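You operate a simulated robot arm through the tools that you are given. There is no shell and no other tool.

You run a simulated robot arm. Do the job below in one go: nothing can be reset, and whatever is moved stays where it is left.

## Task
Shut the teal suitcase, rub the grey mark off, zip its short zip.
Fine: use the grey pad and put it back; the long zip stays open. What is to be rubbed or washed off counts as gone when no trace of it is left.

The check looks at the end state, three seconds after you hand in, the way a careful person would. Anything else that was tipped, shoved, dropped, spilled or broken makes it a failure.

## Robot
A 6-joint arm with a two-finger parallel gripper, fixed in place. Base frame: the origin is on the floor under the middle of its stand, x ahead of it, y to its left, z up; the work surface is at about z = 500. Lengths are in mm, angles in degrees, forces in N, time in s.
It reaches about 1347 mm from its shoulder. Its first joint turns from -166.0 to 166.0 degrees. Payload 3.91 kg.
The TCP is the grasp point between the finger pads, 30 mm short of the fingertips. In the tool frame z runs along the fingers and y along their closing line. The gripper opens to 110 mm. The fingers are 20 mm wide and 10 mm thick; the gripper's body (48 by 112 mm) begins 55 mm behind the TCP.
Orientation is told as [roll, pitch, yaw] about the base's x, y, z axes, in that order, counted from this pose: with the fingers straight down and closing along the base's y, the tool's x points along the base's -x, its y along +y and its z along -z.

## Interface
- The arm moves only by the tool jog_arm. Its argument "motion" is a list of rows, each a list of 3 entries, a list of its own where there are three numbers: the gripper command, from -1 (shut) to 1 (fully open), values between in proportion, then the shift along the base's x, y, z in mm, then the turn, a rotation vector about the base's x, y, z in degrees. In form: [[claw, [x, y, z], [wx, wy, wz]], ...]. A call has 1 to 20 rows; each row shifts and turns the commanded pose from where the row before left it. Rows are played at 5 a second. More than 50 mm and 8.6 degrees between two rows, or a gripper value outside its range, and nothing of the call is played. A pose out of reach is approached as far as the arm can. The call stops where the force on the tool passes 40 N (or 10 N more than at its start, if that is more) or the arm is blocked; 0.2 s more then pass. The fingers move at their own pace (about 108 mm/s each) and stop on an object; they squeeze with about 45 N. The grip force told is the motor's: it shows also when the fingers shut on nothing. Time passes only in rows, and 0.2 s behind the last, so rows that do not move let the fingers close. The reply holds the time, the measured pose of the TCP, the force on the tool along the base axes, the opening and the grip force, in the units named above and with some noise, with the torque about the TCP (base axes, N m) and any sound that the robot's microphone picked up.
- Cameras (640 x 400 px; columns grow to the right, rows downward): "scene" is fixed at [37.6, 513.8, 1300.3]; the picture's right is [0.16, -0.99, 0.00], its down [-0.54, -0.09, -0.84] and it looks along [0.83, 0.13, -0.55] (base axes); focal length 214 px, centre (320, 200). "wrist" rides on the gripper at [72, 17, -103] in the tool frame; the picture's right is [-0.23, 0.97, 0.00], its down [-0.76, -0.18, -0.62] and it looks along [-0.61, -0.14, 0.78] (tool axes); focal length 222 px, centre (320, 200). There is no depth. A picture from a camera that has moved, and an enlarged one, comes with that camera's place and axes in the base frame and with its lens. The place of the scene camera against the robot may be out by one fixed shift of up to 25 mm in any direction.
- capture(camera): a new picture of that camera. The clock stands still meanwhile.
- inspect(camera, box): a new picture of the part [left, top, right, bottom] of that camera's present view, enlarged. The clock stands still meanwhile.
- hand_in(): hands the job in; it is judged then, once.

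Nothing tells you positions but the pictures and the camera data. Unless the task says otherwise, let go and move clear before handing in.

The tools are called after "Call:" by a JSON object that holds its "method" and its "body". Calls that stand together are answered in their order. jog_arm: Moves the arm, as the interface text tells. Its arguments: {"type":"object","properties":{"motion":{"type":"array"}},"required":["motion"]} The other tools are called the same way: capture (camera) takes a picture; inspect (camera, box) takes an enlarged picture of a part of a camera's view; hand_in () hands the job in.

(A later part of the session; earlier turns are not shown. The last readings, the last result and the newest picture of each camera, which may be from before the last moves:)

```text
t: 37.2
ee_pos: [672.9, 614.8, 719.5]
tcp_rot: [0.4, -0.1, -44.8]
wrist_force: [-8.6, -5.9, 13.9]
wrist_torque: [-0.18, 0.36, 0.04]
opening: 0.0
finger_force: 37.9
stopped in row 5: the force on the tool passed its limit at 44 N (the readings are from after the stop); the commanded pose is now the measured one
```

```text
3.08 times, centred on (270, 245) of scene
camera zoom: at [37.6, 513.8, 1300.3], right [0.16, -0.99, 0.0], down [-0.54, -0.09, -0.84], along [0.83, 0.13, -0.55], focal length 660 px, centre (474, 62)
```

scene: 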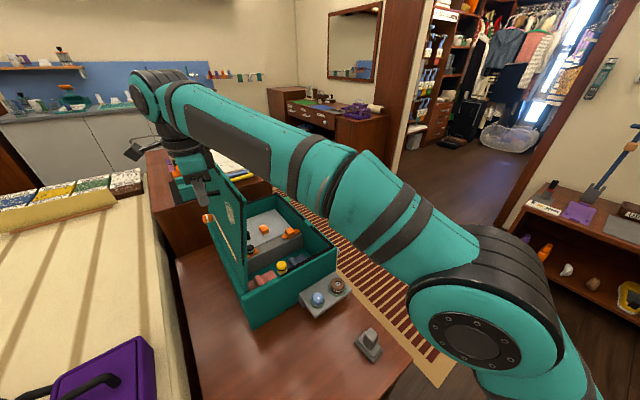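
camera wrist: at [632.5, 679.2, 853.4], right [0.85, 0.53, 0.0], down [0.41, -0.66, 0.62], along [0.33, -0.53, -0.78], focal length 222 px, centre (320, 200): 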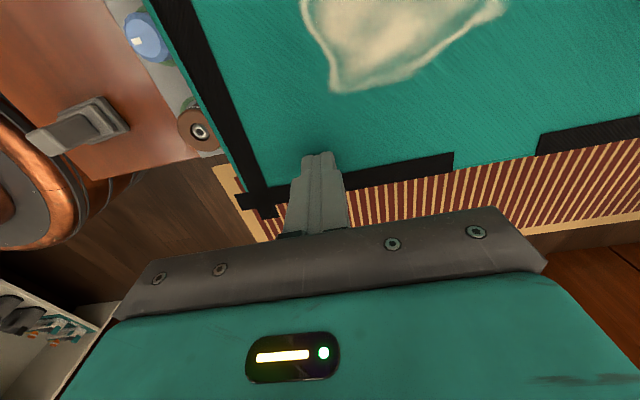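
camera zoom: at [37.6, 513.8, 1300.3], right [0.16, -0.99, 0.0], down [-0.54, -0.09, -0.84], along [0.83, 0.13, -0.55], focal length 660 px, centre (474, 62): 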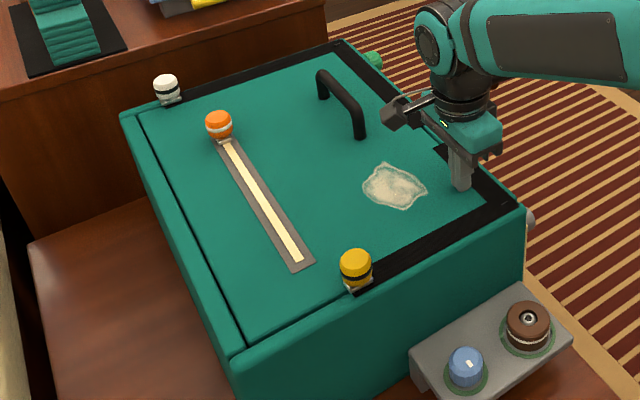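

The lid is shut and flush (its top is at about z = 690). I'll lift off and go look at the grey pad from above.

Call:
{"method": "jog_arm", "body": {"motion": [[-1, [0, 0, 40], [0, 0, 0]], [-1, [0, 0, 50], [0, 0, 0]], [-1, [0, 0, 50], [0, 0, 0]], [-1, [-28, -34, 0], [0, 0, 0]], [-1, [-28, -34, 0], [0, 0, 0]], [-1, [-28, -34, 0], [0, 0, 0]], [-1, [-28, -34, 0], [0, 0, 0]], [-1, [-28, -34, 0], [0, 0, 0]], [-1, [-28, -34, 0], [0, 0, 0]], [-1, [-28, -34, 0], [0, 0, 0]], [-1, [-28, -34, 0], [0, 0, 0]], [-1, [-10, -10, 0], [0, 0, 0]], [-1, [0, 0, 0], [0, 0, 0]]]}}

Call:
{"method": "capture", "body": {"camera": "wrist"}}

Call:
{"method": "capture", "body": {"camera": "scene"}}

```text
t: 40.0
ee_pos: [438.2, 334.6, 858.1]
tcp_rot: [0.3, -0.1, -44.9]
wrist_force: [0.2, -0.7, -0.7]
wrist_torque: [0.03, 0.01, 0.01]
opening: 0.0
finger_force: 37.5
```

```text
taken
camera wrist: at [400.2, 396.4, 961.4], right [0.85, 0.53, 0.01], down [0.41, -0.67, 0.62], along [0.33, -0.53, -0.78], focal length 222 px, centre (320, 200)
```

wrist: 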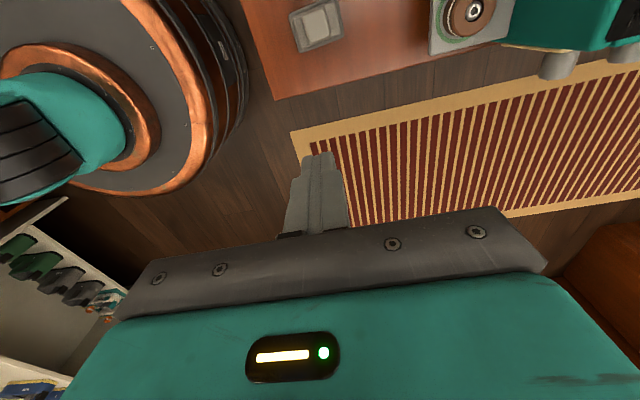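

```text
taken
```

scene: 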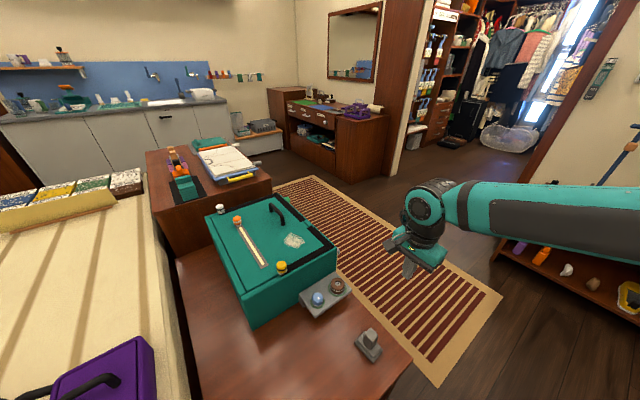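

Call:
{"method": "inspect", "body": {"camera": "wrist", "box": [260, 0, 380, 75]}}

Call:
{"method": "inspect", "body": {"camera": "scene", "box": [340, 315, 400, 375]}}

Call:
{"method": "inspect", "body": {"camera": "scene", "box": [195, 185, 345, 330]}}

```text
5.33 times, centred on (320, 38) of wrist
camera zoom: at [400.2, 396.4, 961.4], right [0.85, 0.53, 0.01], down [0.41, -0.67, 0.62], along [0.33, -0.53, -0.78], focal length 1185 px, centre (320, 1067)
```

zoom: 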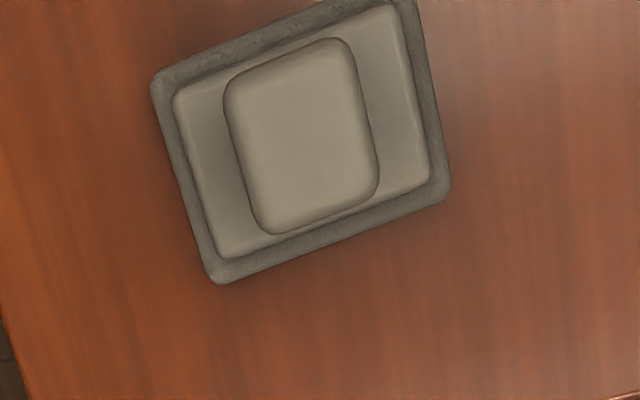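

```text
6.67 times, centred on (370, 345) of scene
camera zoom: at [37.6, 513.8, 1300.3], right [0.16, -0.99, 0.0], down [-0.54, -0.09, -0.84], along [0.83, 0.13, -0.55], focal length 1430 px, centre (-13, -767)
```

zoom: 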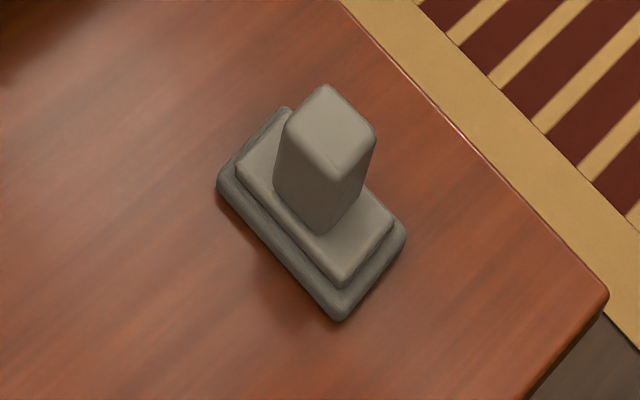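

```text
2.76 times, centred on (270, 258) of scene
camera zoom: at [37.6, 513.8, 1300.3], right [0.16, -0.99, 0.0], down [-0.54, -0.09, -0.84], along [0.83, 0.13, -0.55], focal length 592 px, centre (458, 41)
```

zoom: 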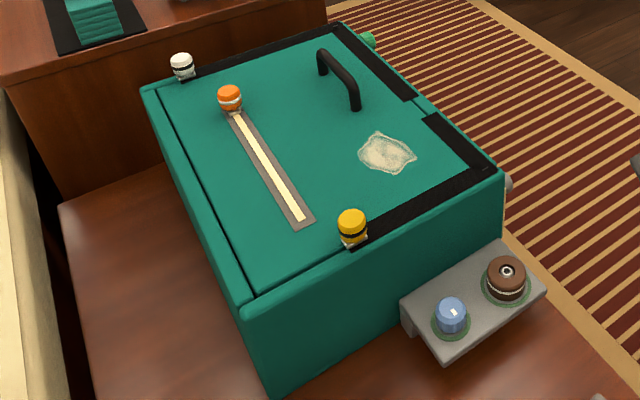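

The pad is a flat 75 × 53 mm sole with a square upright handle of about 30 mm, centred near (399, 392) and turned about 50°. The mark on the shut lid should be near (676, 683). I'll line the open gripper up above the pad's handle.

Call:
{"method": "jog_arm", "body": {"motion": [[0.4, [-8, 12, -20], [0, 0, 1]], [0.4, [-8, 12, -20], [0, 0, 1]], [0.4, [-8, 12, -30], [0, 0, 1]], [0.4, [-8, 12, -30], [0, 0, 1]], [0.4, [-6.5, 9, -30], [0, 0, 1]], [0.4, [0, 0, -30], [0, 0, 0]], [0.4, [0, 0, 0], [0, 0, 0]]]}}

Call:
{"method": "capture", "body": {"camera": "wrist"}}

Call:
{"method": "inspect", "body": {"camera": "scene", "box": [320, 250, 440, 390]}}

```text
t: 41.6
ee_pos: [398.1, 390.4, 699.4]
tcp_rot: [0.4, 0.0, -39.8]
wrist_force: [-0.2, 0.3, 0.3]
wrist_torque: [0.04, -0.02, 0.01]
opening: 77.2
finger_force: 0.1
```

```text
taken
camera wrist: at [354.8, 449.5, 802.8], right [0.8, 0.6, 0.01], down [0.47, -0.63, 0.62], along [0.38, -0.49, -0.78], focal length 222 px, centre (320, 200)
```

wrist: 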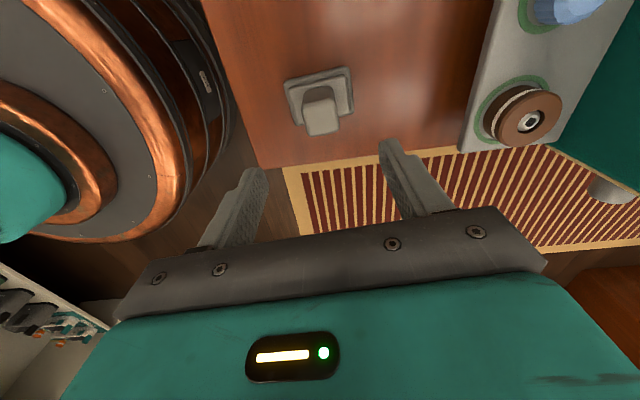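

```text
2.86 times, centred on (380, 320) of scene
camera zoom: at [37.6, 513.8, 1300.3], right [0.16, -0.99, 0.0], down [-0.54, -0.09, -0.84], along [0.83, 0.13, -0.55], focal length 613 px, centre (149, -143)
```

zoom: 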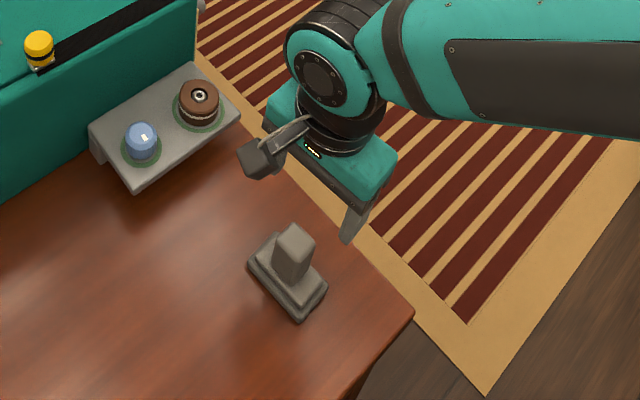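

Call:
{"method": "inspect", "body": {"camera": "wrist", "box": [260, 50, 380, 150]}}

```text
4.00 times, centred on (320, 100) of wrist
camera zoom: at [354.8, 449.5, 802.8], right [0.8, 0.6, 0.01], down [0.47, -0.63, 0.62], along [0.38, -0.49, -0.78], focal length 888 px, centre (320, 600)
```

zoom: 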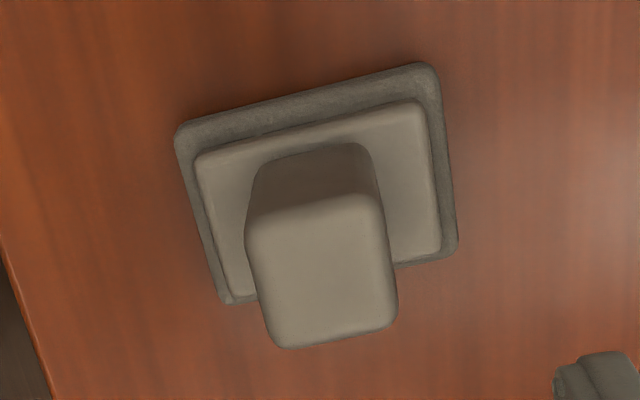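

The handle's top is near z = 586 and its faces line up with the fingers. I'll lower around it and grip.

Call:
{"method": "jog_arm", "body": {"motion": [[0.4, [1.4, 4, -30], [0, 0, 0]], [0.4, [0, 0, -35], [0, 0, 0]], [0.4, [0, 0, -35], [0, 0, 0]], [0.4, [0, 0, -20], [0, 0, 0]], [0.4, [0, 0, -13], [0, 0, 0]], [0.4, [0, 0, 0], [0, 0, 0]]]}}

Call:
{"method": "capture", "body": {"camera": "wrist"}}

Call:
{"method": "inspect", "body": {"camera": "scene", "box": [320, 280, 420, 380]}}

```text
t: 43.0
ee_pos: [401.7, 395.2, 563.6]
tcp_rot: [0.4, -0.1, -39.9]
wrist_force: [0.3, 0.0, 0.2]
wrist_torque: [0.03, 0.01, 0.01]
opening: 77.2
finger_force: 0.1
```

```text
taken
camera wrist: at [358.6, 453.8, 667.7], right [0.8, 0.6, 0.01], down [0.47, -0.63, 0.62], along [0.38, -0.49, -0.78], focal length 222 px, centre (320, 200)
```

wrist: 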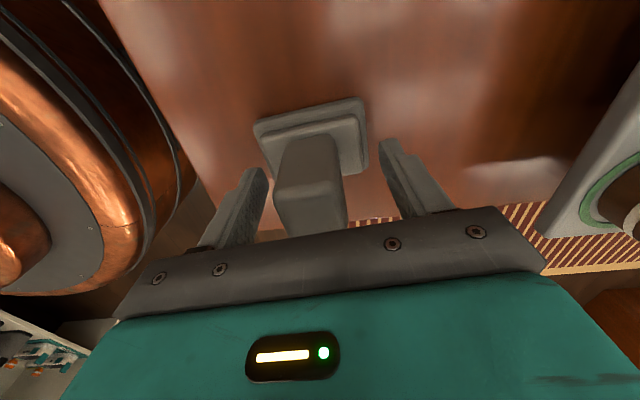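

```text
4.00 times, centred on (370, 330) of scene
camera zoom: at [37.6, 513.8, 1300.3], right [0.16, -0.99, 0.0], down [-0.54, -0.09, -0.84], along [0.83, 0.13, -0.55], focal length 858 px, centre (120, -320)
```

zoom: 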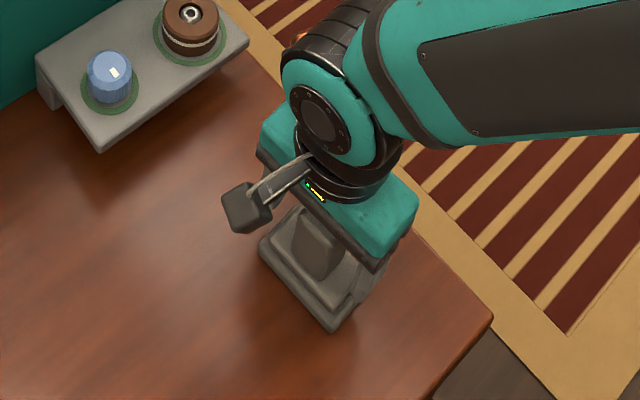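

The handle is a few millimetres off the finger centre. I'll correct and then close on it.

Call:
{"method": "jog_arm", "body": {"motion": [[0.4, [-3, -2, 0], [0, 0, 0]], [-1, [0, 0, 0], [0, 0, 0]], [-1, [0, 0, 0], [0, 0, 0]], [-1, [0, 0, 0], [0, 0, 0]], [-1, [0, 0, 0], [0, 0, 0]]]}}

Call:
{"method": "capture", "body": {"camera": "wrist"}}

```text
t: 44.2
ee_pos: [399.7, 393.1, 564.7]
tcp_rot: [0.4, 0.0, -39.9]
wrist_force: [-2.4, -1.8, 4.1]
wrist_torque: [-0.27, 0.23, -0.03]
opening: 33.5
finger_force: 45.2
```

```text
taken
camera wrist: at [355.8, 451.9, 668.0], right [0.8, 0.6, 0.01], down [0.47, -0.63, 0.62], along [0.38, -0.49, -0.78], focal length 222 px, centre (320, 200)
```

wrist: 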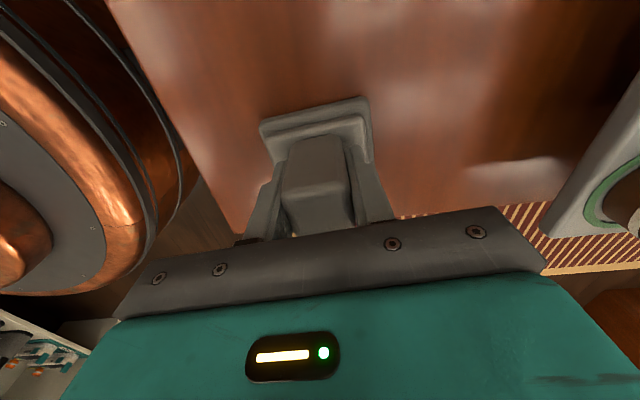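

The pad is held (opening 33.5). I'll lift it and carry it above the case for a look at the mark.

Call:
{"method": "jog_arm", "body": {"motion": [[-1, [0, 0, 15], [0, 0, 0]], [-1, [0, 0, 30], [0, 0, 0]], [-1, [0, 0, 45], [0, 0, 0]], [-1, [0, 0, 45], [0, 0, 0]], [-1, [0, 0, 45], [0, 0, 0]], [-1, [0, 0, 45], [0, 0, 0]], [-1, [0, 0, 45], [0, 0, 0]], [-1, [38, 29, 5], [0, 0, -1]], [-1, [38, 29, 0], [0, 0, -1]], [-1, [38, 29, 0], [0, 0, -1]], [-1, [38, 29, 0], [0, 0, -1]], [-1, [38, 29, 0], [0, 0, -1]], [-1, [38, 29, 0], [0, 0, 0]], [-1, [38, 29, 0], [0, 0, 0]], [-1, [38, 29, 0], [0, 0, 0]], [-1, [0, 0, 0], [0, 0, 0]]]}}

Call:
{"method": "capture", "body": {"camera": "wrist"}}

Call:
{"method": "capture", "body": {"camera": "scene"}}

```text
t: 47.6
ee_pos: [707.2, 627.2, 842.9]
tcp_rot: [0.3, 0.0, -44.9]
wrist_force: [-0.1, -1.2, -1.2]
wrist_torque: [0.0, 0.02, -0.02]
opening: 33.7
finger_force: 45.0
```

```text
taken
camera wrist: at [668.2, 689.7, 945.2], right [0.85, 0.53, 0.01], down [0.41, -0.67, 0.62], along [0.33, -0.53, -0.78], focal length 222 px, centre (320, 200)
```

wrist: 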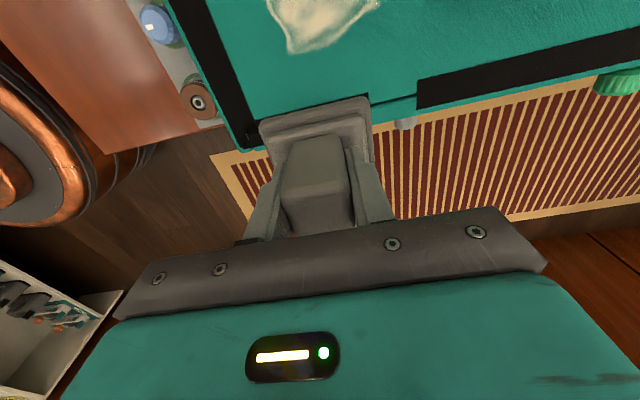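

```text
taken
```

scene: 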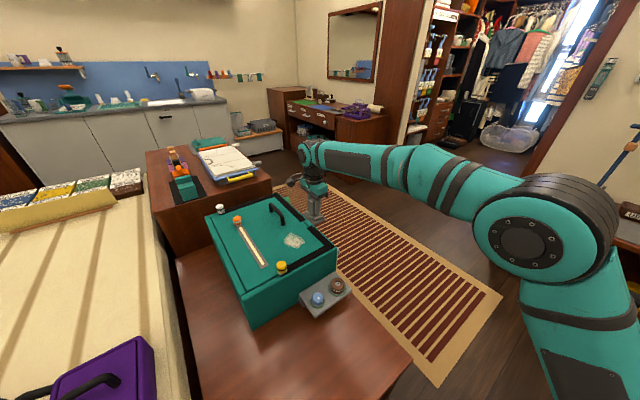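

Only part of the mark shows. I'll step back a little to see all of it.

Call:
{"method": "jog_arm", "body": {"motion": [[-1, [-25, 25, 20], [0, 0, 0]], [-1, [-25, 25, 20], [0, 0, 0]], [-1, [-25, 25, 10], [0, 0, 0]], [-1, [0, 0, 0], [0, 0, 0]]]}}

Call:
{"method": "capture", "body": {"camera": "wrist"}}

Call:
{"method": "inspect", "body": {"camera": "wrist", "box": [180, 0, 460, 175]}}

```text
t: 48.6
ee_pos: [631.7, 700.9, 889.8]
tcp_rot: [0.4, -0.1, -44.9]
wrist_force: [0.3, -0.1, -1.2]
wrist_torque: [0.02, 0.03, 0.02]
opening: 33.7
finger_force: 44.8
```

```text
taken
camera wrist: at [592.2, 765.0, 993.2], right [0.85, 0.53, 0.01], down [0.41, -0.67, 0.62], along [0.33, -0.53, -0.78], focal length 222 px, centre (320, 200)
```

wrist: 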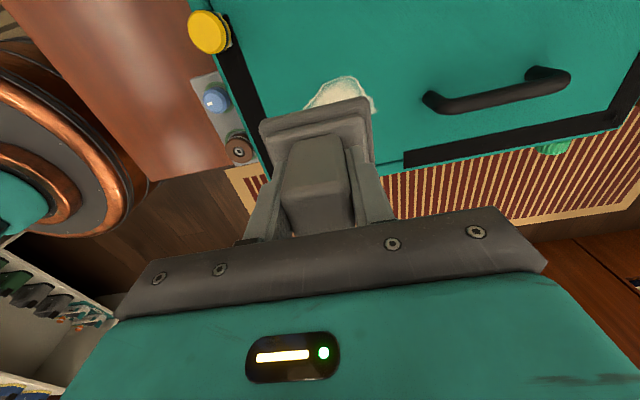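

```text
2.29 times, centred on (320, 88) of wrist
camera zoom: at [592.2, 765.0, 993.2], right [0.85, 0.53, 0.01], down [0.41, -0.67, 0.62], along [0.33, -0.53, -0.78], focal length 508 px, centre (320, 457)
```

zoom: 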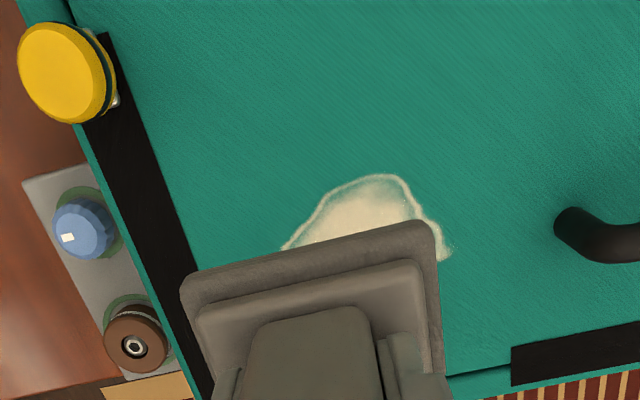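

The mark spans roughly 93 × 70 mm around (659, 703) on the lid. I'll lower the pad onto its left part and feel for contact.

Call:
{"method": "jog_arm", "body": {"motion": [[-1, [4, -21, -40], [0, 0, 0]], [-1, [0, 0, -45], [0, 0, 0]], [-1, [0, 0, -35], [0, 0, 0]], [-1, [0, 0, -8], [0, 0, 0]], [-1, [0, 0, -3], [0, 0, 0]], [-1, [0, 0, -2], [0, 0, 0]], [-1, [0, 0, -1], [0, 0, 0]], [-1, [0, 0, 0], [0, 0, 0]]]}}

Call:
{"method": "inspect", "body": {"camera": "scene", "box": [230, 190, 350, 300]}}

```text
t: 50.4
ee_pos: [631.2, 679.3, 755.2]
tcp_rot: [0.3, 0.0, -45.0]
wrist_force: [-0.4, 0.2, -0.2]
wrist_torque: [-0.01, -0.03, 0.0]
opening: 33.7
finger_force: 45.1
```

```text
3.64 times, centred on (290, 245) of scene
camera zoom: at [37.6, 513.8, 1300.3], right [0.16, -0.99, 0.0], down [-0.54, -0.09, -0.84], along [0.83, 0.13, -0.55], focal length 780 px, centre (429, 36)
```

zoom: 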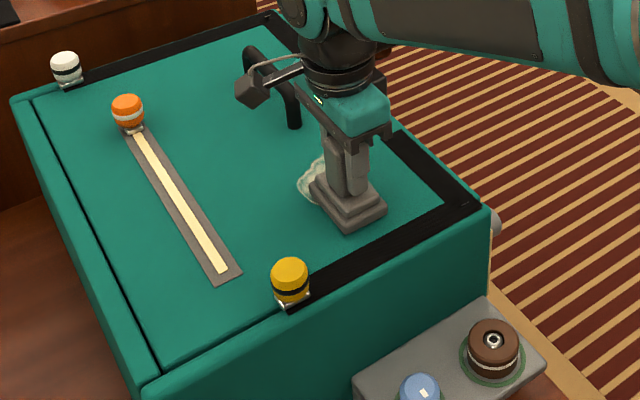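

Very close to the surface. I'll lower 1 mm at a time until contact.

Call:
{"method": "jog_arm", "body": {"motion": [[-1, [0, 0, -1], [0, 0, 0]], [-1, [0, 0, -1], [0, 0, 0]], [-1, [0, 0, -1], [0, 0, 0]], [-1, [0, 0, 0], [0, 0, 0]]]}}

```text
t: 51.4
ee_pos: [631.0, 678.8, 755.5]
tcp_rot: [0.5, 0.1, -44.9]
wrist_force: [1.6, 3.3, 17.1]
wrist_torque: [-0.26, 0.41, -0.03]
opening: 33.5
finger_force: 44.9
```

Contact at about 17 N. First stroke along the mark and back.

Call:
{"method": "jog_arm", "body": {"motion": [[-1, [7.1, 7, 0], [0, 0, 0]], [-1, [7.1, 7, 0], [0, 0, 0]], [-1, [10.6, 10.5, 0], [0, 0, 0]], [-1, [10.6, 10.5, 0], [0, 0, 0]], [-1, [10.6, 10.5, 0], [0, 0, 0]], [-1, [7.1, 7, 0], [0, 0, 0]], [-1, [-7.1, -7, 0], [0, 0, 0]], [-1, [-10.6, -10.5, 0], [0, 0, 0]], [-1, [-10.6, -10.5, 0], [0, 0, 0]], [-1, [-10.6, -10.5, 0], [0, 0, 0]], [-1, [-10.6, -10.5, 0], [0, 0, 0]], [-1, [-3.6, -3.5, 0], [0, 0, 0]], [-1, [0, 0, 0], [0, 0, 0]]]}}

Call:
{"method": "inspect", "body": {"camera": "scene", "box": [230, 190, 350, 300]}}

```text
t: 54.2
ee_pos: [632.0, 678.2, 755.1]
tcp_rot: [0.4, 0.0, -44.9]
wrist_force: [11.4, 10.0, 30.9]
wrist_torque: [-0.26, 0.24, 0.02]
opening: 33.6
finger_force: 45.0
```

```text
3.64 times, centred on (290, 245) of scene
camera zoom: at [37.6, 513.8, 1300.3], right [0.16, -0.99, 0.0], down [-0.54, -0.09, -0.84], along [0.83, 0.13, -0.55], focal length 780 px, centre (429, 36)
```

zoom: 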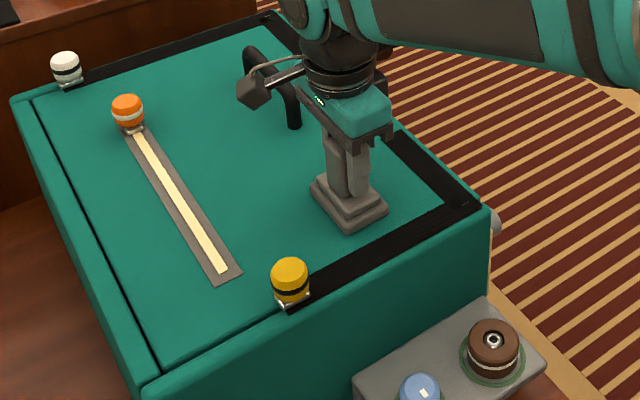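

The visible part of the mark is already gone. I'll ease the pressure slightly and cover the back and front sides too.

Call:
{"method": "jog_arm", "body": {"motion": [[-1, [0, 0, 1], [0, 0, 0]], [-1, [-6.3, 6.4, 0], [0, 0, 0]], [-1, [-6.3, 6.4, 0], [0, 0, 0]], [-1, [7.1, 7, 0], [0, 0, 0]], [-1, [10.6, 10.5, 0], [0, 0, 0]], [-1, [10.6, 10.5, 0], [0, 0, 0]], [-1, [10.6, 10.5, 0], [0, 0, 0]], [-1, [10.6, 10.5, 0], [0, 0, 0]], [-1, [3.6, 3.5, 0], [0, 0, 0]], [-1, [-7.1, -7, 0], [0, 0, 0]], [-1, [-10.6, -10.5, 0], [0, 0, 0]], [-1, [-10.6, -10.5, 0], [0, 0, 0]], [-1, [-10.6, -10.5, 0], [0, 0, 0]], [-1, [-10.6, -10.5, 0], [0, 0, 0]], [-1, [-3.6, -3.5, 0], [0, 0, 0]], [-1, [0, 0, 0], [0, 0, 0]]]}}

Call:
{"method": "jog_arm", "body": {"motion": [[-1, [6.3, -6.4, 0], [0, 0, 0]], [-1, [6.3, -6.4, 0], [0, 0, 0]], [-1, [6.3, -6.4, 0], [0, 0, 0]], [-1, [6.3, -6.4, 0], [0, 0, 0]], [-1, [7.1, 7, 0], [0, 0, 0]], [-1, [10.6, 10.5, 0], [0, 0, 0]], [-1, [10.6, 10.5, 0], [0, 0, 0]], [-1, [10.6, 10.5, 0], [0, 0, 0]], [-1, [10.6, 10.5, 0], [0, 0, 0]], [-1, [3.6, 3.5, 0], [0, 0, 0]], [-1, [-7.1, -7, 0], [0, 0, 0]], [-1, [-10.6, -10.5, 0], [0, 0, 0]], [-1, [-10.6, -10.5, 0], [0, 0, 0]], [-1, [-10.6, -10.5, 0], [0, 0, 0]], [-1, [-10.6, -10.5, 0], [0, 0, 0]], [-1, [-3.6, -3.5, 0], [0, 0, 0]], [-1, [0, 0, 0], [0, 0, 0]]]}}

Call:
{"method": "inspect", "body": {"camera": "scene", "box": [230, 190, 350, 300]}}

```text
t: 57.6
ee_pos: [620.0, 690.1, 754.2]
tcp_rot: [0.4, 0.0, -44.8]
wrist_force: [-0.6, 0.4, -1.8]
wrist_torque: [-0.01, 0.0, -0.02]
opening: 33.6
finger_force: 44.8
```

```text
t: 61.2
ee_pos: [645.7, 666.4, 754.9]
tcp_rot: [0.4, 0.0, -44.9]
wrist_force: [2.9, 2.7, 10.4]
wrist_torque: [-0.06, 0.06, 0.03]
opening: 33.5
finger_force: 45.0
```

```text
3.64 times, centred on (290, 245) of scene
camera zoom: at [37.6, 513.8, 1300.3], right [0.16, -0.99, 0.0], down [-0.54, -0.09, -0.84], along [0.83, 0.13, -0.55], focal length 780 px, centre (429, 36)
```

zoom: 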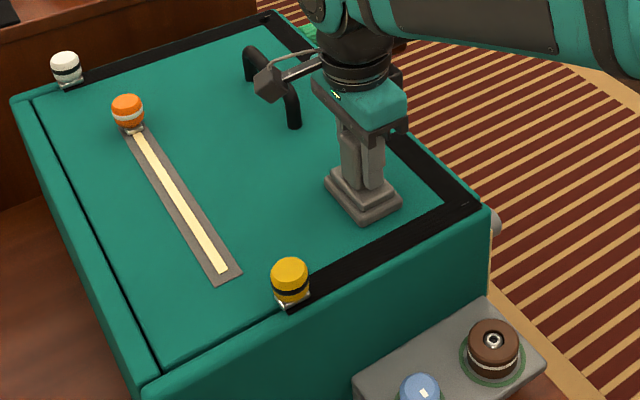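

The back stroke was without pressure, so I'll repeat it slightly lower, then lift and look at the result.

Call:
{"method": "jog_arm", "body": {"motion": [[-1, [-6.3, 6.4, 0], [0, 0, 0]], [-1, [-6.3, 6.4, 0], [0, 0, 0]], [-1, [-6.3, 6.4, -0.5], [0, 0, 0]], [-1, [-6.3, 6.4, -0.5], [0, 0, 0]], [-1, [-2, 2, -1], [0, 0, 0]], [-1, [0, 0, 0], [0, 0, 0]]]}}

```text
t: 62.6
ee_pos: [619.1, 692.3, 753.4]
tcp_rot: [0.5, 0.1, -45.0]
wrist_force: [9.5, -8.3, 21.8]
wrist_torque: [-1.11, 0.15, 0.48]
opening: 33.7
finger_force: 44.9
```

Call:
{"method": "jog_arm", "body": {"motion": [[-1, [7.1, 7, 0], [0, 0, 0]], [-1, [10.6, 10.5, 0], [0, 0, 0]], [-1, [10.6, 10.5, 0], [0, 0, 0]], [-1, [10.6, 10.5, 0], [0, 0, 0]], [-1, [10.6, 10.5, 0], [0, 0, 0]], [-1, [5.6, 5.5, 0], [0, 0, 0]], [-1, [-7.1, -7, 0], [0, 0, 0]], [-1, [-10.6, -10.5, 0], [0, 0, 0]], [-1, [-10.6, -10.5, 0], [0, 0, 0]], [-1, [-10.6, -10.5, 0], [0, 0, 0]], [-1, [-10.6, -10.5, 0], [0, 0, 0]], [-1, [-5.6, -5.5, 0], [0, 0, 0]], [-1, [0, 0, 0], [0, 0, 0]]]}}

```text
t: 64.7
ee_pos: [640.5, 714.9, 754.5]
tcp_rot: [0.6, 0.0, -44.9]
wrist_force: [1.3, -0.5, 9.3]
wrist_torque: [-0.26, 0.29, 0.0]
opening: 33.6
finger_force: 45.2
stopped in row 10: the force on the tool passed its limit at 43 N (the readings are from after the stop); the commanded pose is now the measured one
```

The stroke stopped on the force limit, with contact otherwise fine. I'll lift and inspect the lid.

Call:
{"method": "jog_arm", "body": {"motion": [[-1, [0, 0, 20], [0, 0, 0]], [-1, [5, -10, 40], [0, 0, 0]], [-1, [10, -15, 40], [0, 0, 0]], [-1, [10, -15, 30], [0, 0, 0]], [-1, [5, -10, 0], [0, 0, 0]], [-1, [0, 0, 0], [0, 0, 0]]]}}

Call:
{"method": "inspect", "body": {"camera": "wrist", "box": [160, 0, 480, 200]}}

Call:
{"method": "inspect", "body": {"camera": "scene", "box": [240, 200, 340, 280]}}

```text
t: 66.1
ee_pos: [670.0, 666.5, 883.0]
tcp_rot: [0.5, 0.0, -44.9]
wrist_force: [0.6, 0.5, -0.9]
wrist_torque: [-0.01, -0.01, 0.02]
opening: 33.8
finger_force: 45.0
```

```text
2.00 times, centred on (320, 100) of wrist
camera zoom: at [630.6, 728.5, 986.0], right [0.85, 0.53, 0.01], down [0.41, -0.67, 0.62], along [0.33, -0.52, -0.78], focal length 444 px, centre (320, 400)
```

zoom: 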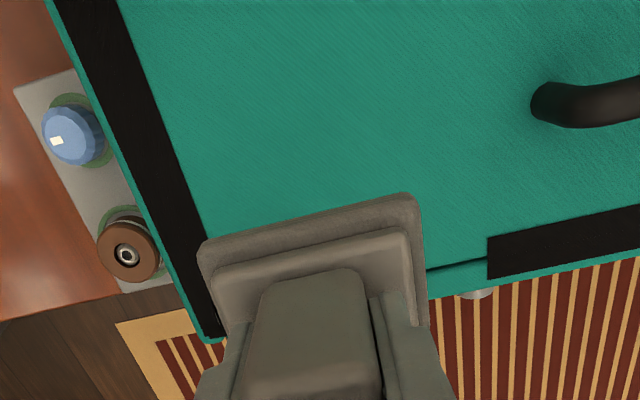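

```text
5.00 times, centred on (290, 240) of scene
camera zoom: at [37.6, 513.8, 1300.3], right [0.16, -0.99, 0.0], down [-0.54, -0.09, -0.84], along [0.83, 0.13, -0.55], focal length 1072 px, centre (470, 0)
```

zoom: 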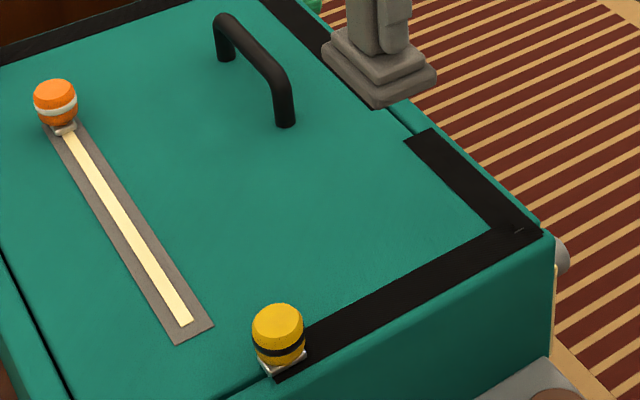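

The mark looks gone. I'll zoom in hard to be sure no trace remains.

Call:
{"method": "inspect", "body": {"camera": "scene", "box": [275, 225, 315, 255]}}

Call:
{"method": "inspect", "body": {"camera": "wrist", "box": [230, 0, 350, 75]}}

Call:
{"method": "inspect", "body": {"camera": "wrist", "box": [310, 20, 430, 140]}}

```text
13.33 times, centred on (295, 240) of scene
camera zoom: at [37.6, 513.8, 1300.3], right [0.16, -0.99, 0.0], down [-0.54, -0.09, -0.84], along [0.83, 0.13, -0.55], focal length 2860 px, centre (653, -333)
```

zoom: 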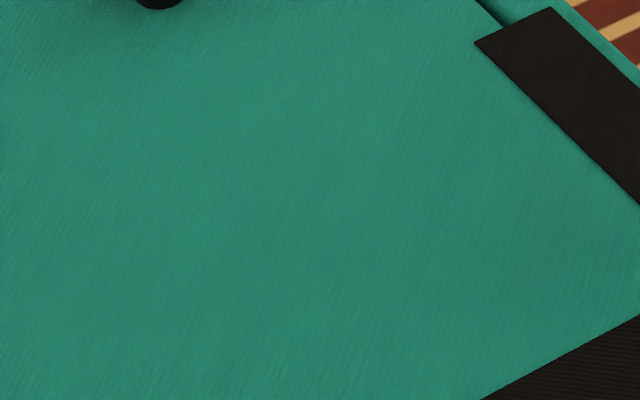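

```text
5.33 times, centred on (290, 38) of wrist
camera zoom: at [630.6, 728.5, 986.0], right [0.85, 0.53, 0.01], down [0.41, -0.67, 0.62], along [0.33, -0.52, -0.78], focal length 1185 px, centre (480, 1067)
```

zoom: 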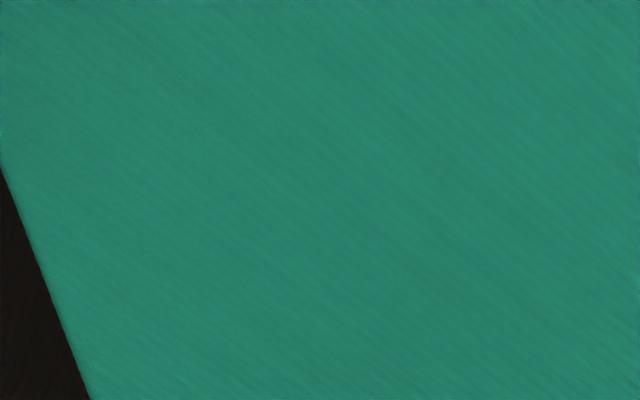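

```text
3.33 times, centred on (370, 80) of wrist
camera zoom: at [630.6, 728.5, 986.0], right [0.85, 0.53, 0.01], down [0.41, -0.67, 0.62], along [0.33, -0.52, -0.78], focal length 740 px, centre (153, 600)
```

zoom: 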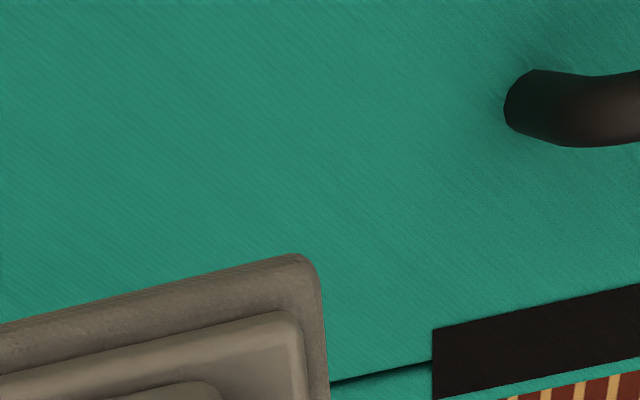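

The surface is clean. Now I'll carry the pad back to exactly where it stood.

Call:
{"method": "jog_arm", "body": {"motion": [[-1, [-30, -30.4, 0], [0, 0, 0]], [-1, [-30, -30.4, 0], [0, 0, 0]], [-1, [-30, -30.4, 0], [0, 0, 0]], [-1, [-30, -30.4, 0], [0, 0, 1]], [-1, [-30, -30.4, 0], [0, 0, 1]], [-1, [-30, -30.4, 0], [0, 0, 1]], [-1, [-30, -30.4, 0], [0, 0, 1]], [-1, [-30, -30.4, 0], [0, 0, 1]], [-1, [-30, -30.4, 0], [0, 0, 0]], [-1, [0, 0, -45], [0, 0, 0]], [-1, [0, 0, -45], [0, 0, 0]], [-1, [0, 0, -45], [0, 0, 0]], [-1, [0, 0, -45], [0, 0, 0]], [-1, [0, 0, -45], [0, 0, 0]], [-1, [0, 0, -45], [0, 0, 0]], [-1, [0, 0, -30], [0, 0, 0]], [-1, [0, 0, 0], [0, 0, 0]]]}}

Call:
{"method": "inspect", "body": {"camera": "scene", "box": [320, 280, 420, 380]}}

```text
t: 69.7
ee_pos: [401.0, 391.2, 582.7]
tcp_rot: [0.5, 0.0, -39.9]
wrist_force: [0.8, -0.1, -0.7]
wrist_torque: [0.02, -0.01, -0.02]
opening: 33.4
finger_force: 44.9
```

```text
4.00 times, centred on (370, 330) of scene
camera zoom: at [37.6, 513.8, 1300.3], right [0.16, -0.99, 0.0], down [-0.54, -0.09, -0.84], along [0.83, 0.13, -0.55], focal length 858 px, centre (120, -320)
```

zoom: 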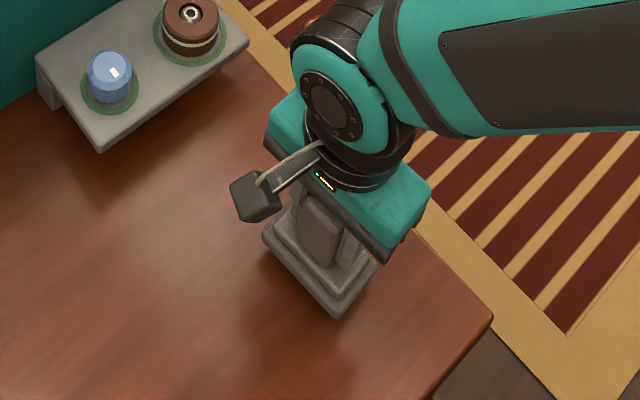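

Hovering about 18 mm above its spot; I'll set it down gently.

Call:
{"method": "jog_arm", "body": {"motion": [[-1, [-1.3, 1.9, -8], [0, 0, 0]], [-1, [0, 0, -6], [0, 0, 0]], [-1, [0, 0, -2], [0, 0, 0]], [-1, [0, 0, -1], [0, 0, 0]], [-1, [0, 0, 0], [0, 0, 0]]]}}

```text
t: 70.9
ee_pos: [399.9, 391.9, 565.5]
tcp_rot: [0.5, 0.0, -39.9]
wrist_force: [-0.8, 0.4, -1.1]
wrist_torque: [-0.05, 0.04, 0.02]
opening: 33.9
finger_force: 45.0
```

Call:
{"method": "jog_arm", "body": {"motion": [[-1, [0, 0.8, -0.8], [0, 0, 0]], [-1, [0, 0, -0.8], [0, 0, 0]], [-1, [0, 0, 0], [0, 0, 0]]]}}

```text
t: 71.7
ee_pos: [397.8, 395.4, 564.7]
tcp_rot: [0.5, 0.0, -39.9]
wrist_force: [0.0, -0.2, -1.0]
wrist_torque: [0.03, 0.0, -0.02]
opening: 33.5
finger_force: 44.9
```

Call:
{"method": "jog_arm", "body": {"motion": [[-1, [0, 0, -0.8], [0, 0, 0]], [-1, [0, 0, -0.8], [0, 0, 0]], [-1, [0, 0, 0], [0, 0, 0]]]}}

```text
t: 72.5
ee_pos: [399.8, 394.6, 563.8]
tcp_rot: [0.6, 0.0, -39.9]
wrist_force: [-1.7, 2.9, 28.3]
wrist_torque: [-0.74, 0.84, -0.11]
opening: 33.4
finger_force: 44.9
```

The pad is resting on the bench. I'll ease the pressure, open the fingers, and rise straight up.

Call:
{"method": "jog_arm", "body": {"motion": [[-1, [0, 0, 0.8], [0, 0, 0]], [0, [0, 0, 0], [0, 0, 0]], [0.4, [0, 0, 0], [0, 0, 0]], [0.4, [0, 0, 0], [0, 0, 0]], [0.4, [0, 0, 30], [0, 0, 0]], [0.4, [0, 0, 40], [0, 0, 0]], [0.4, [0, 0, 45], [0, 0, 0]], [0.4, [0, 0, 45], [0, 0, 0]], [0.4, [0, 0, 45], [0, 0, 0]], [0.4, [0, 0, 45], [0, 0, 0]], [0.4, [0, 0, 0], [0, 0, 0]]]}}

Call:
{"method": "inspect", "body": {"camera": "scene", "box": [340, 315, 400, 375]}}

Call:
{"method": "capture", "body": {"camera": "wrist"}}

```text
t: 74.9
ee_pos: [398.2, 395.4, 814.3]
tcp_rot: [0.5, 0.0, -40.0]
wrist_force: [0.8, -0.1, 0.4]
wrist_torque: [-0.03, 0.05, 0.01]
opening: 77.0
finger_force: 0.0
```

```text
6.67 times, centred on (370, 345) of scene
camera zoom: at [37.6, 513.8, 1300.3], right [0.16, -0.99, 0.0], down [-0.54, -0.09, -0.84], along [0.83, 0.13, -0.55], focal length 1430 px, centre (-13, -767)
```

zoom: 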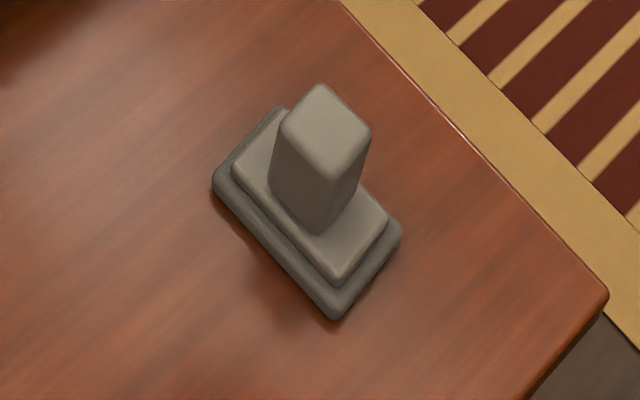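

```text
taken
camera wrist: at [353.5, 454.8, 917.3], right [0.8, 0.6, 0.01], down [0.47, -0.63, 0.62], along [0.38, -0.49, -0.78], focal length 222 px, centre (320, 200)
```

wrist: 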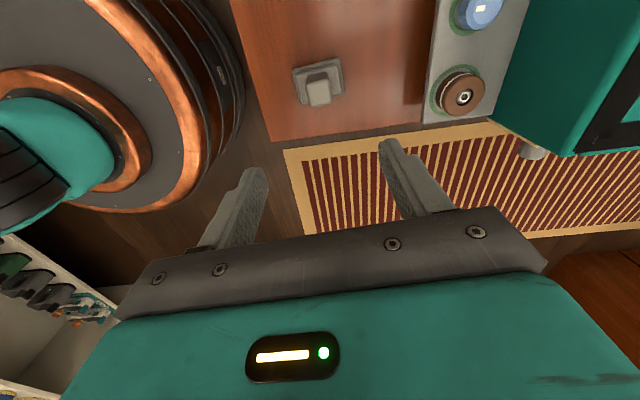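

The pad is back in place, within a couple of millimetres. Next I'll look closely at the yellow pull and the closed rim from above.

Call:
{"method": "jog_arm", "body": {"motion": [[0.4, [24, 40, 5], [0, 0, -1]], [0.4, [24, 40, 5], [0, 0, -1]], [0.4, [24, 40, 5], [0, 0, -1]], [0.4, [24, 40, 5], [0, 0, -1]], [0.4, [24, 40, 5], [0, 0, -1]], [0.4, [24, 35, 5], [0, 0, 0]], [0.4, [0, 0, 0], [0, 0, 0]]]}}

Call:
{"method": "capture", "body": {"camera": "wrist"}}

Call:
{"method": "inspect", "body": {"camera": "wrist", "box": [240, 0, 480, 150]}}

Call:
{"method": "inspect", "body": {"camera": "scene", "box": [255, 225, 345, 295]}}

```text
t: 76.5
ee_pos: [541.8, 628.2, 844.0]
tcp_rot: [0.4, 0.0, -45.0]
wrist_force: [0.2, 0.8, 0.2]
wrist_torque: [0.01, -0.02, -0.01]
opening: 77.0
finger_force: 0.0
```

```text
taken
camera wrist: at [503.1, 690.1, 947.1], right [0.85, 0.53, 0.01], down [0.41, -0.67, 0.62], along [0.33, -0.52, -0.78], focal length 222 px, centre (320, 200)
```

wrist: 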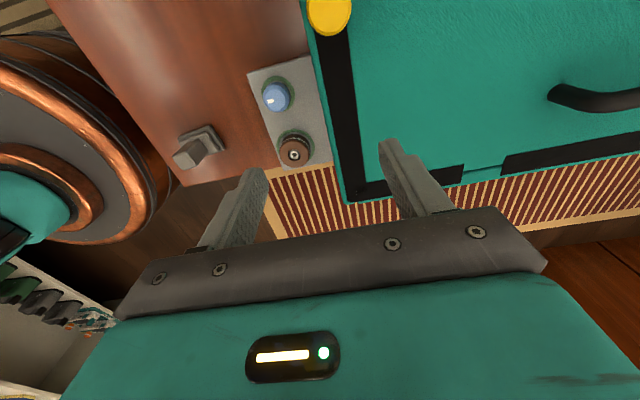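

```text
2.67 times, centred on (360, 75) of wrist
camera zoom: at [503.1, 690.1, 947.1], right [0.85, 0.53, 0.01], down [0.41, -0.67, 0.62], along [0.33, -0.52, -0.78], focal length 592 px, centre (213, 533)
```

zoom: 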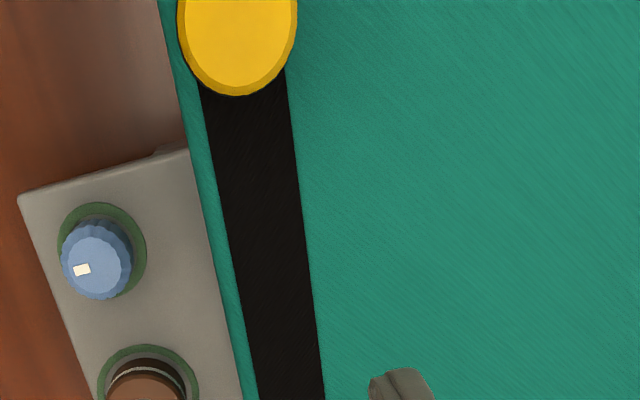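

```text
5.71 times, centred on (300, 260) of scene
camera zoom: at [37.6, 513.8, 1300.3], right [0.16, -0.99, 0.0], down [-0.54, -0.09, -0.84], along [0.83, 0.13, -0.55], focal length 1226 px, centre (434, -143)
```

zoom: 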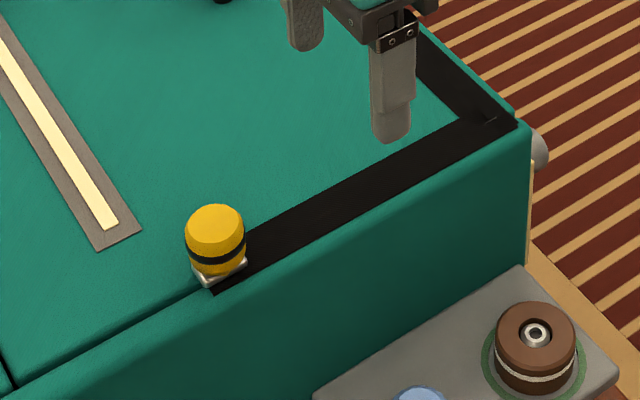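

The yellow barrel stands at about (506, 702), at the left end of the near tape. I'll line the gripper up above it.

Call:
{"method": "jog_arm", "body": {"motion": [[0.3, [-12, 25, -10], [0, 0, 0]], [0.3, [-12, 25, -17], [0, 0, 0]], [0.3, [-12, 24, -17], [0, 0, 0]], [0.3, [0, 0, 0], [0, 0, 0]]]}}

Call:
{"method": "capture", "body": {"camera": "wrist"}}

Call:
{"method": "inspect", "body": {"camera": "wrist", "box": [240, 60, 400, 200]}}

Call:
{"method": "inspect", "body": {"camera": "scene", "box": [240, 210, 340, 300]}}

```text
t: 77.5
ee_pos: [507.9, 703.4, 797.1]
tcp_rot: [0.6, 0.0, -44.9]
wrist_force: [0.5, 0.4, 0.2]
wrist_torque: [0.0, 0.03, 0.02]
opening: 71.3
finger_force: 0.1
```

```text
taken
camera wrist: at [469.1, 766.9, 901.4], right [0.85, 0.53, 0.01], down [0.41, -0.67, 0.62], along [0.33, -0.52, -0.78], focal length 222 px, centre (320, 200)
```

wrist: 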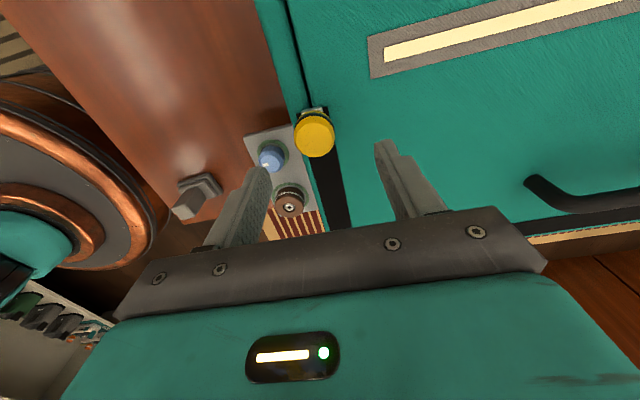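

```text
2.86 times, centred on (320, 130) of wrist
camera zoom: at [469.1, 766.9, 901.4], right [0.85, 0.53, 0.01], down [0.41, -0.67, 0.62], along [0.33, -0.52, -0.78], focal length 635 px, centre (320, 400)
```

zoom: 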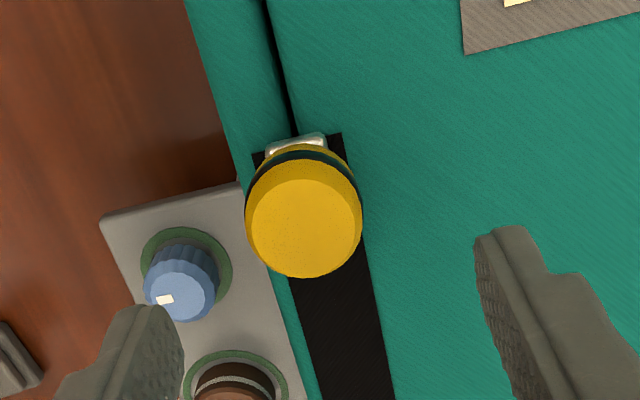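

```text
4.44 times, centred on (290, 255) of scene
camera zoom: at [37.6, 513.8, 1300.3], right [0.16, -0.99, 0.0], down [-0.54, -0.09, -0.84], along [0.83, 0.13, -0.55], focal length 953 px, centre (453, -44)
```

zoom: 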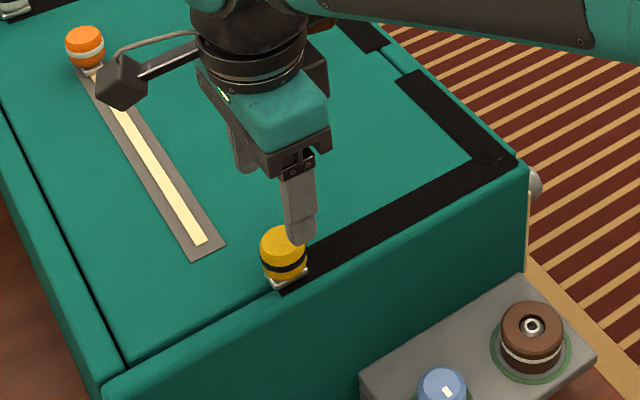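

The tape straddles the lid/rim joint, and the pull sits at its left end. I'll centre on it, lower around the barrel, and grip it.

Call:
{"method": "jog_arm", "body": {"motion": [[0.3, [-3.9, 0.6, -15], [0, 0, 0]], [0.3, [0, 0, -25], [0, 0, 0]], [0.3, [0, 0, -20], [0, 0, 0]], [0.3, [0, 0, -9], [0, 0, 0]], [0.3, [0, 0, 0], [0, 0, 0]]]}}

Call:
{"method": "capture", "body": {"camera": "wrist"}}

Call:
{"method": "inspect", "body": {"camera": "scene", "box": [240, 210, 340, 300]}}

```text
t: 78.7
ee_pos: [503.7, 704.4, 729.7]
tcp_rot: [0.5, 0.0, -44.9]
wrist_force: [0.3, 0.2, 0.1]
wrist_torque: [0.01, 0.02, -0.01]
opening: 71.8
finger_force: 0.0
```

```text
taken
camera wrist: at [464.6, 766.6, 834.2], right [0.85, 0.53, 0.01], down [0.41, -0.67, 0.62], along [0.33, -0.52, -0.78], focal length 222 px, centre (320, 200)
```

wrist: 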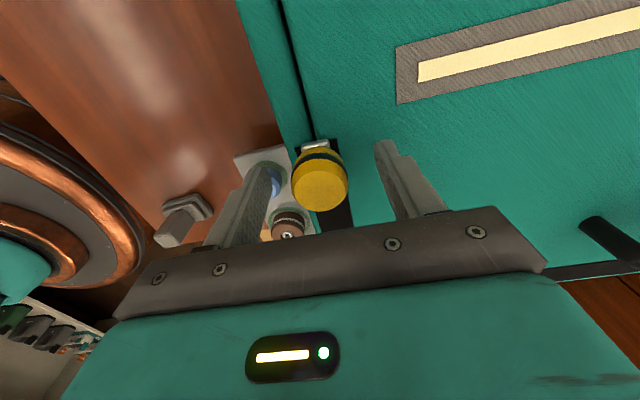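

```text
4.44 times, centred on (290, 255) of scene
camera zoom: at [37.6, 513.8, 1300.3], right [0.16, -0.99, 0.0], down [-0.54, -0.09, -0.84], along [0.83, 0.13, -0.55], focal length 953 px, centre (453, -44)
```

zoom: 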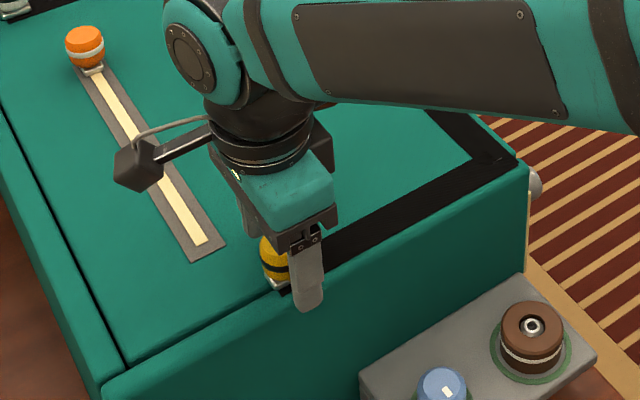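

Centred laterally, and slightly ahead of the barrel. I'll shift back a few millimetres and grip.

Call:
{"method": "jog_arm", "body": {"motion": [[0.3, [-3, 3, -1.5], [0, 0, 0]], [-0.3, [0, 0, 0], [0, 0, 0]], [-0.6, [0, 0, 0], [0, 0, 0]], [-1, [0, 0, 0], [0, 0, 0]], [-1, [0, 0, 0], [0, 0, 0]]]}}

Call:
{"method": "capture", "body": {"camera": "wrist"}}

Call:
{"method": "inspect", "body": {"camera": "scene", "box": [240, 210, 340, 300]}}

```text
t: 79.9
ee_pos: [499.5, 706.6, 729.1]
tcp_rot: [0.5, 0.0, -44.9]
wrist_force: [0.3, 0.0, -0.7]
wrist_torque: [-0.17, 0.21, 0.01]
opening: 31.6
finger_force: 45.7
```

```text
taken
camera wrist: at [461.7, 769.8, 832.7], right [0.85, 0.53, 0.01], down [0.41, -0.67, 0.62], along [0.33, -0.52, -0.78], focal length 222 px, centre (320, 200)
```

wrist: 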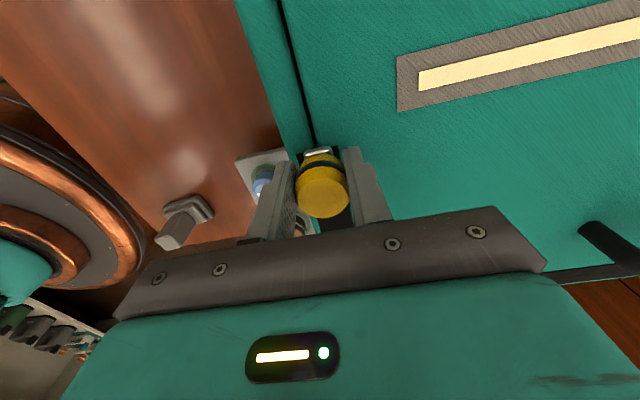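

```text
4.44 times, centred on (290, 255) of scene
camera zoom: at [37.6, 513.8, 1300.3], right [0.16, -0.99, 0.0], down [-0.54, -0.09, -0.84], along [0.83, 0.13, -0.55], focal length 953 px, centre (453, -44)
```

zoom: 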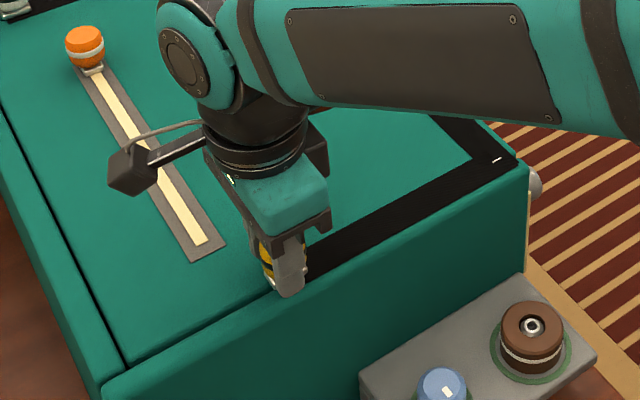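

The pull is held (31.6 mm). I'll draw it gently along the near side and watch the force.

Call:
{"method": "jog_arm", "body": {"motion": [[-1, [4.2, -4.3, 0], [0, 0, 0]], [-1, [4.2, -4.3, 0], [0, 0, 0]], [-1, [4.2, -4.3, 0], [0, 0, 0]], [-1, [4.2, -4.3, 0], [0, 0, 0]], [-1, [4.2, -4.3, 0], [0, 0, 0]], [-1, [0, 0, 0], [0, 0, 0]]]}}

Call:
{"method": "capture", "body": {"camera": "wrist"}}

Call:
{"method": "inspect", "body": {"camera": "scene", "box": [240, 210, 340, 300]}}

```text
t: 81.3
ee_pos: [521.9, 686.4, 729.3]
tcp_rot: [0.7, 0.1, -45.0]
wrist_force: [-1.6, -2.1, -6.8]
wrist_torque: [-0.22, 0.2, 0.0]
opening: 31.5
finger_force: 45.6
```

```text
taken
camera wrist: at [483.3, 748.6, 832.7], right [0.85, 0.53, 0.01], down [0.41, -0.67, 0.62], along [0.33, -0.52, -0.78], focal length 222 px, centre (320, 200)
```

wrist: 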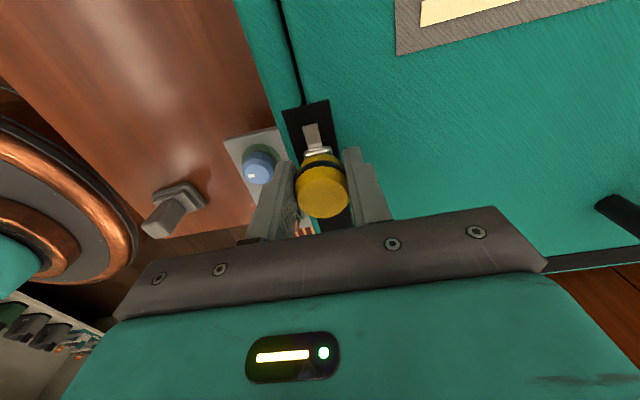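

```text
4.44 times, centred on (290, 255) of scene
camera zoom: at [37.6, 513.8, 1300.3], right [0.16, -0.99, 0.0], down [-0.54, -0.09, -0.84], along [0.83, 0.13, -0.55], focal length 953 px, centre (453, -44)
```

zoom: 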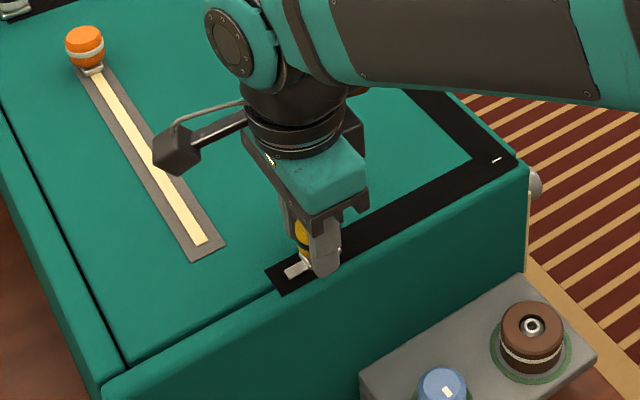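

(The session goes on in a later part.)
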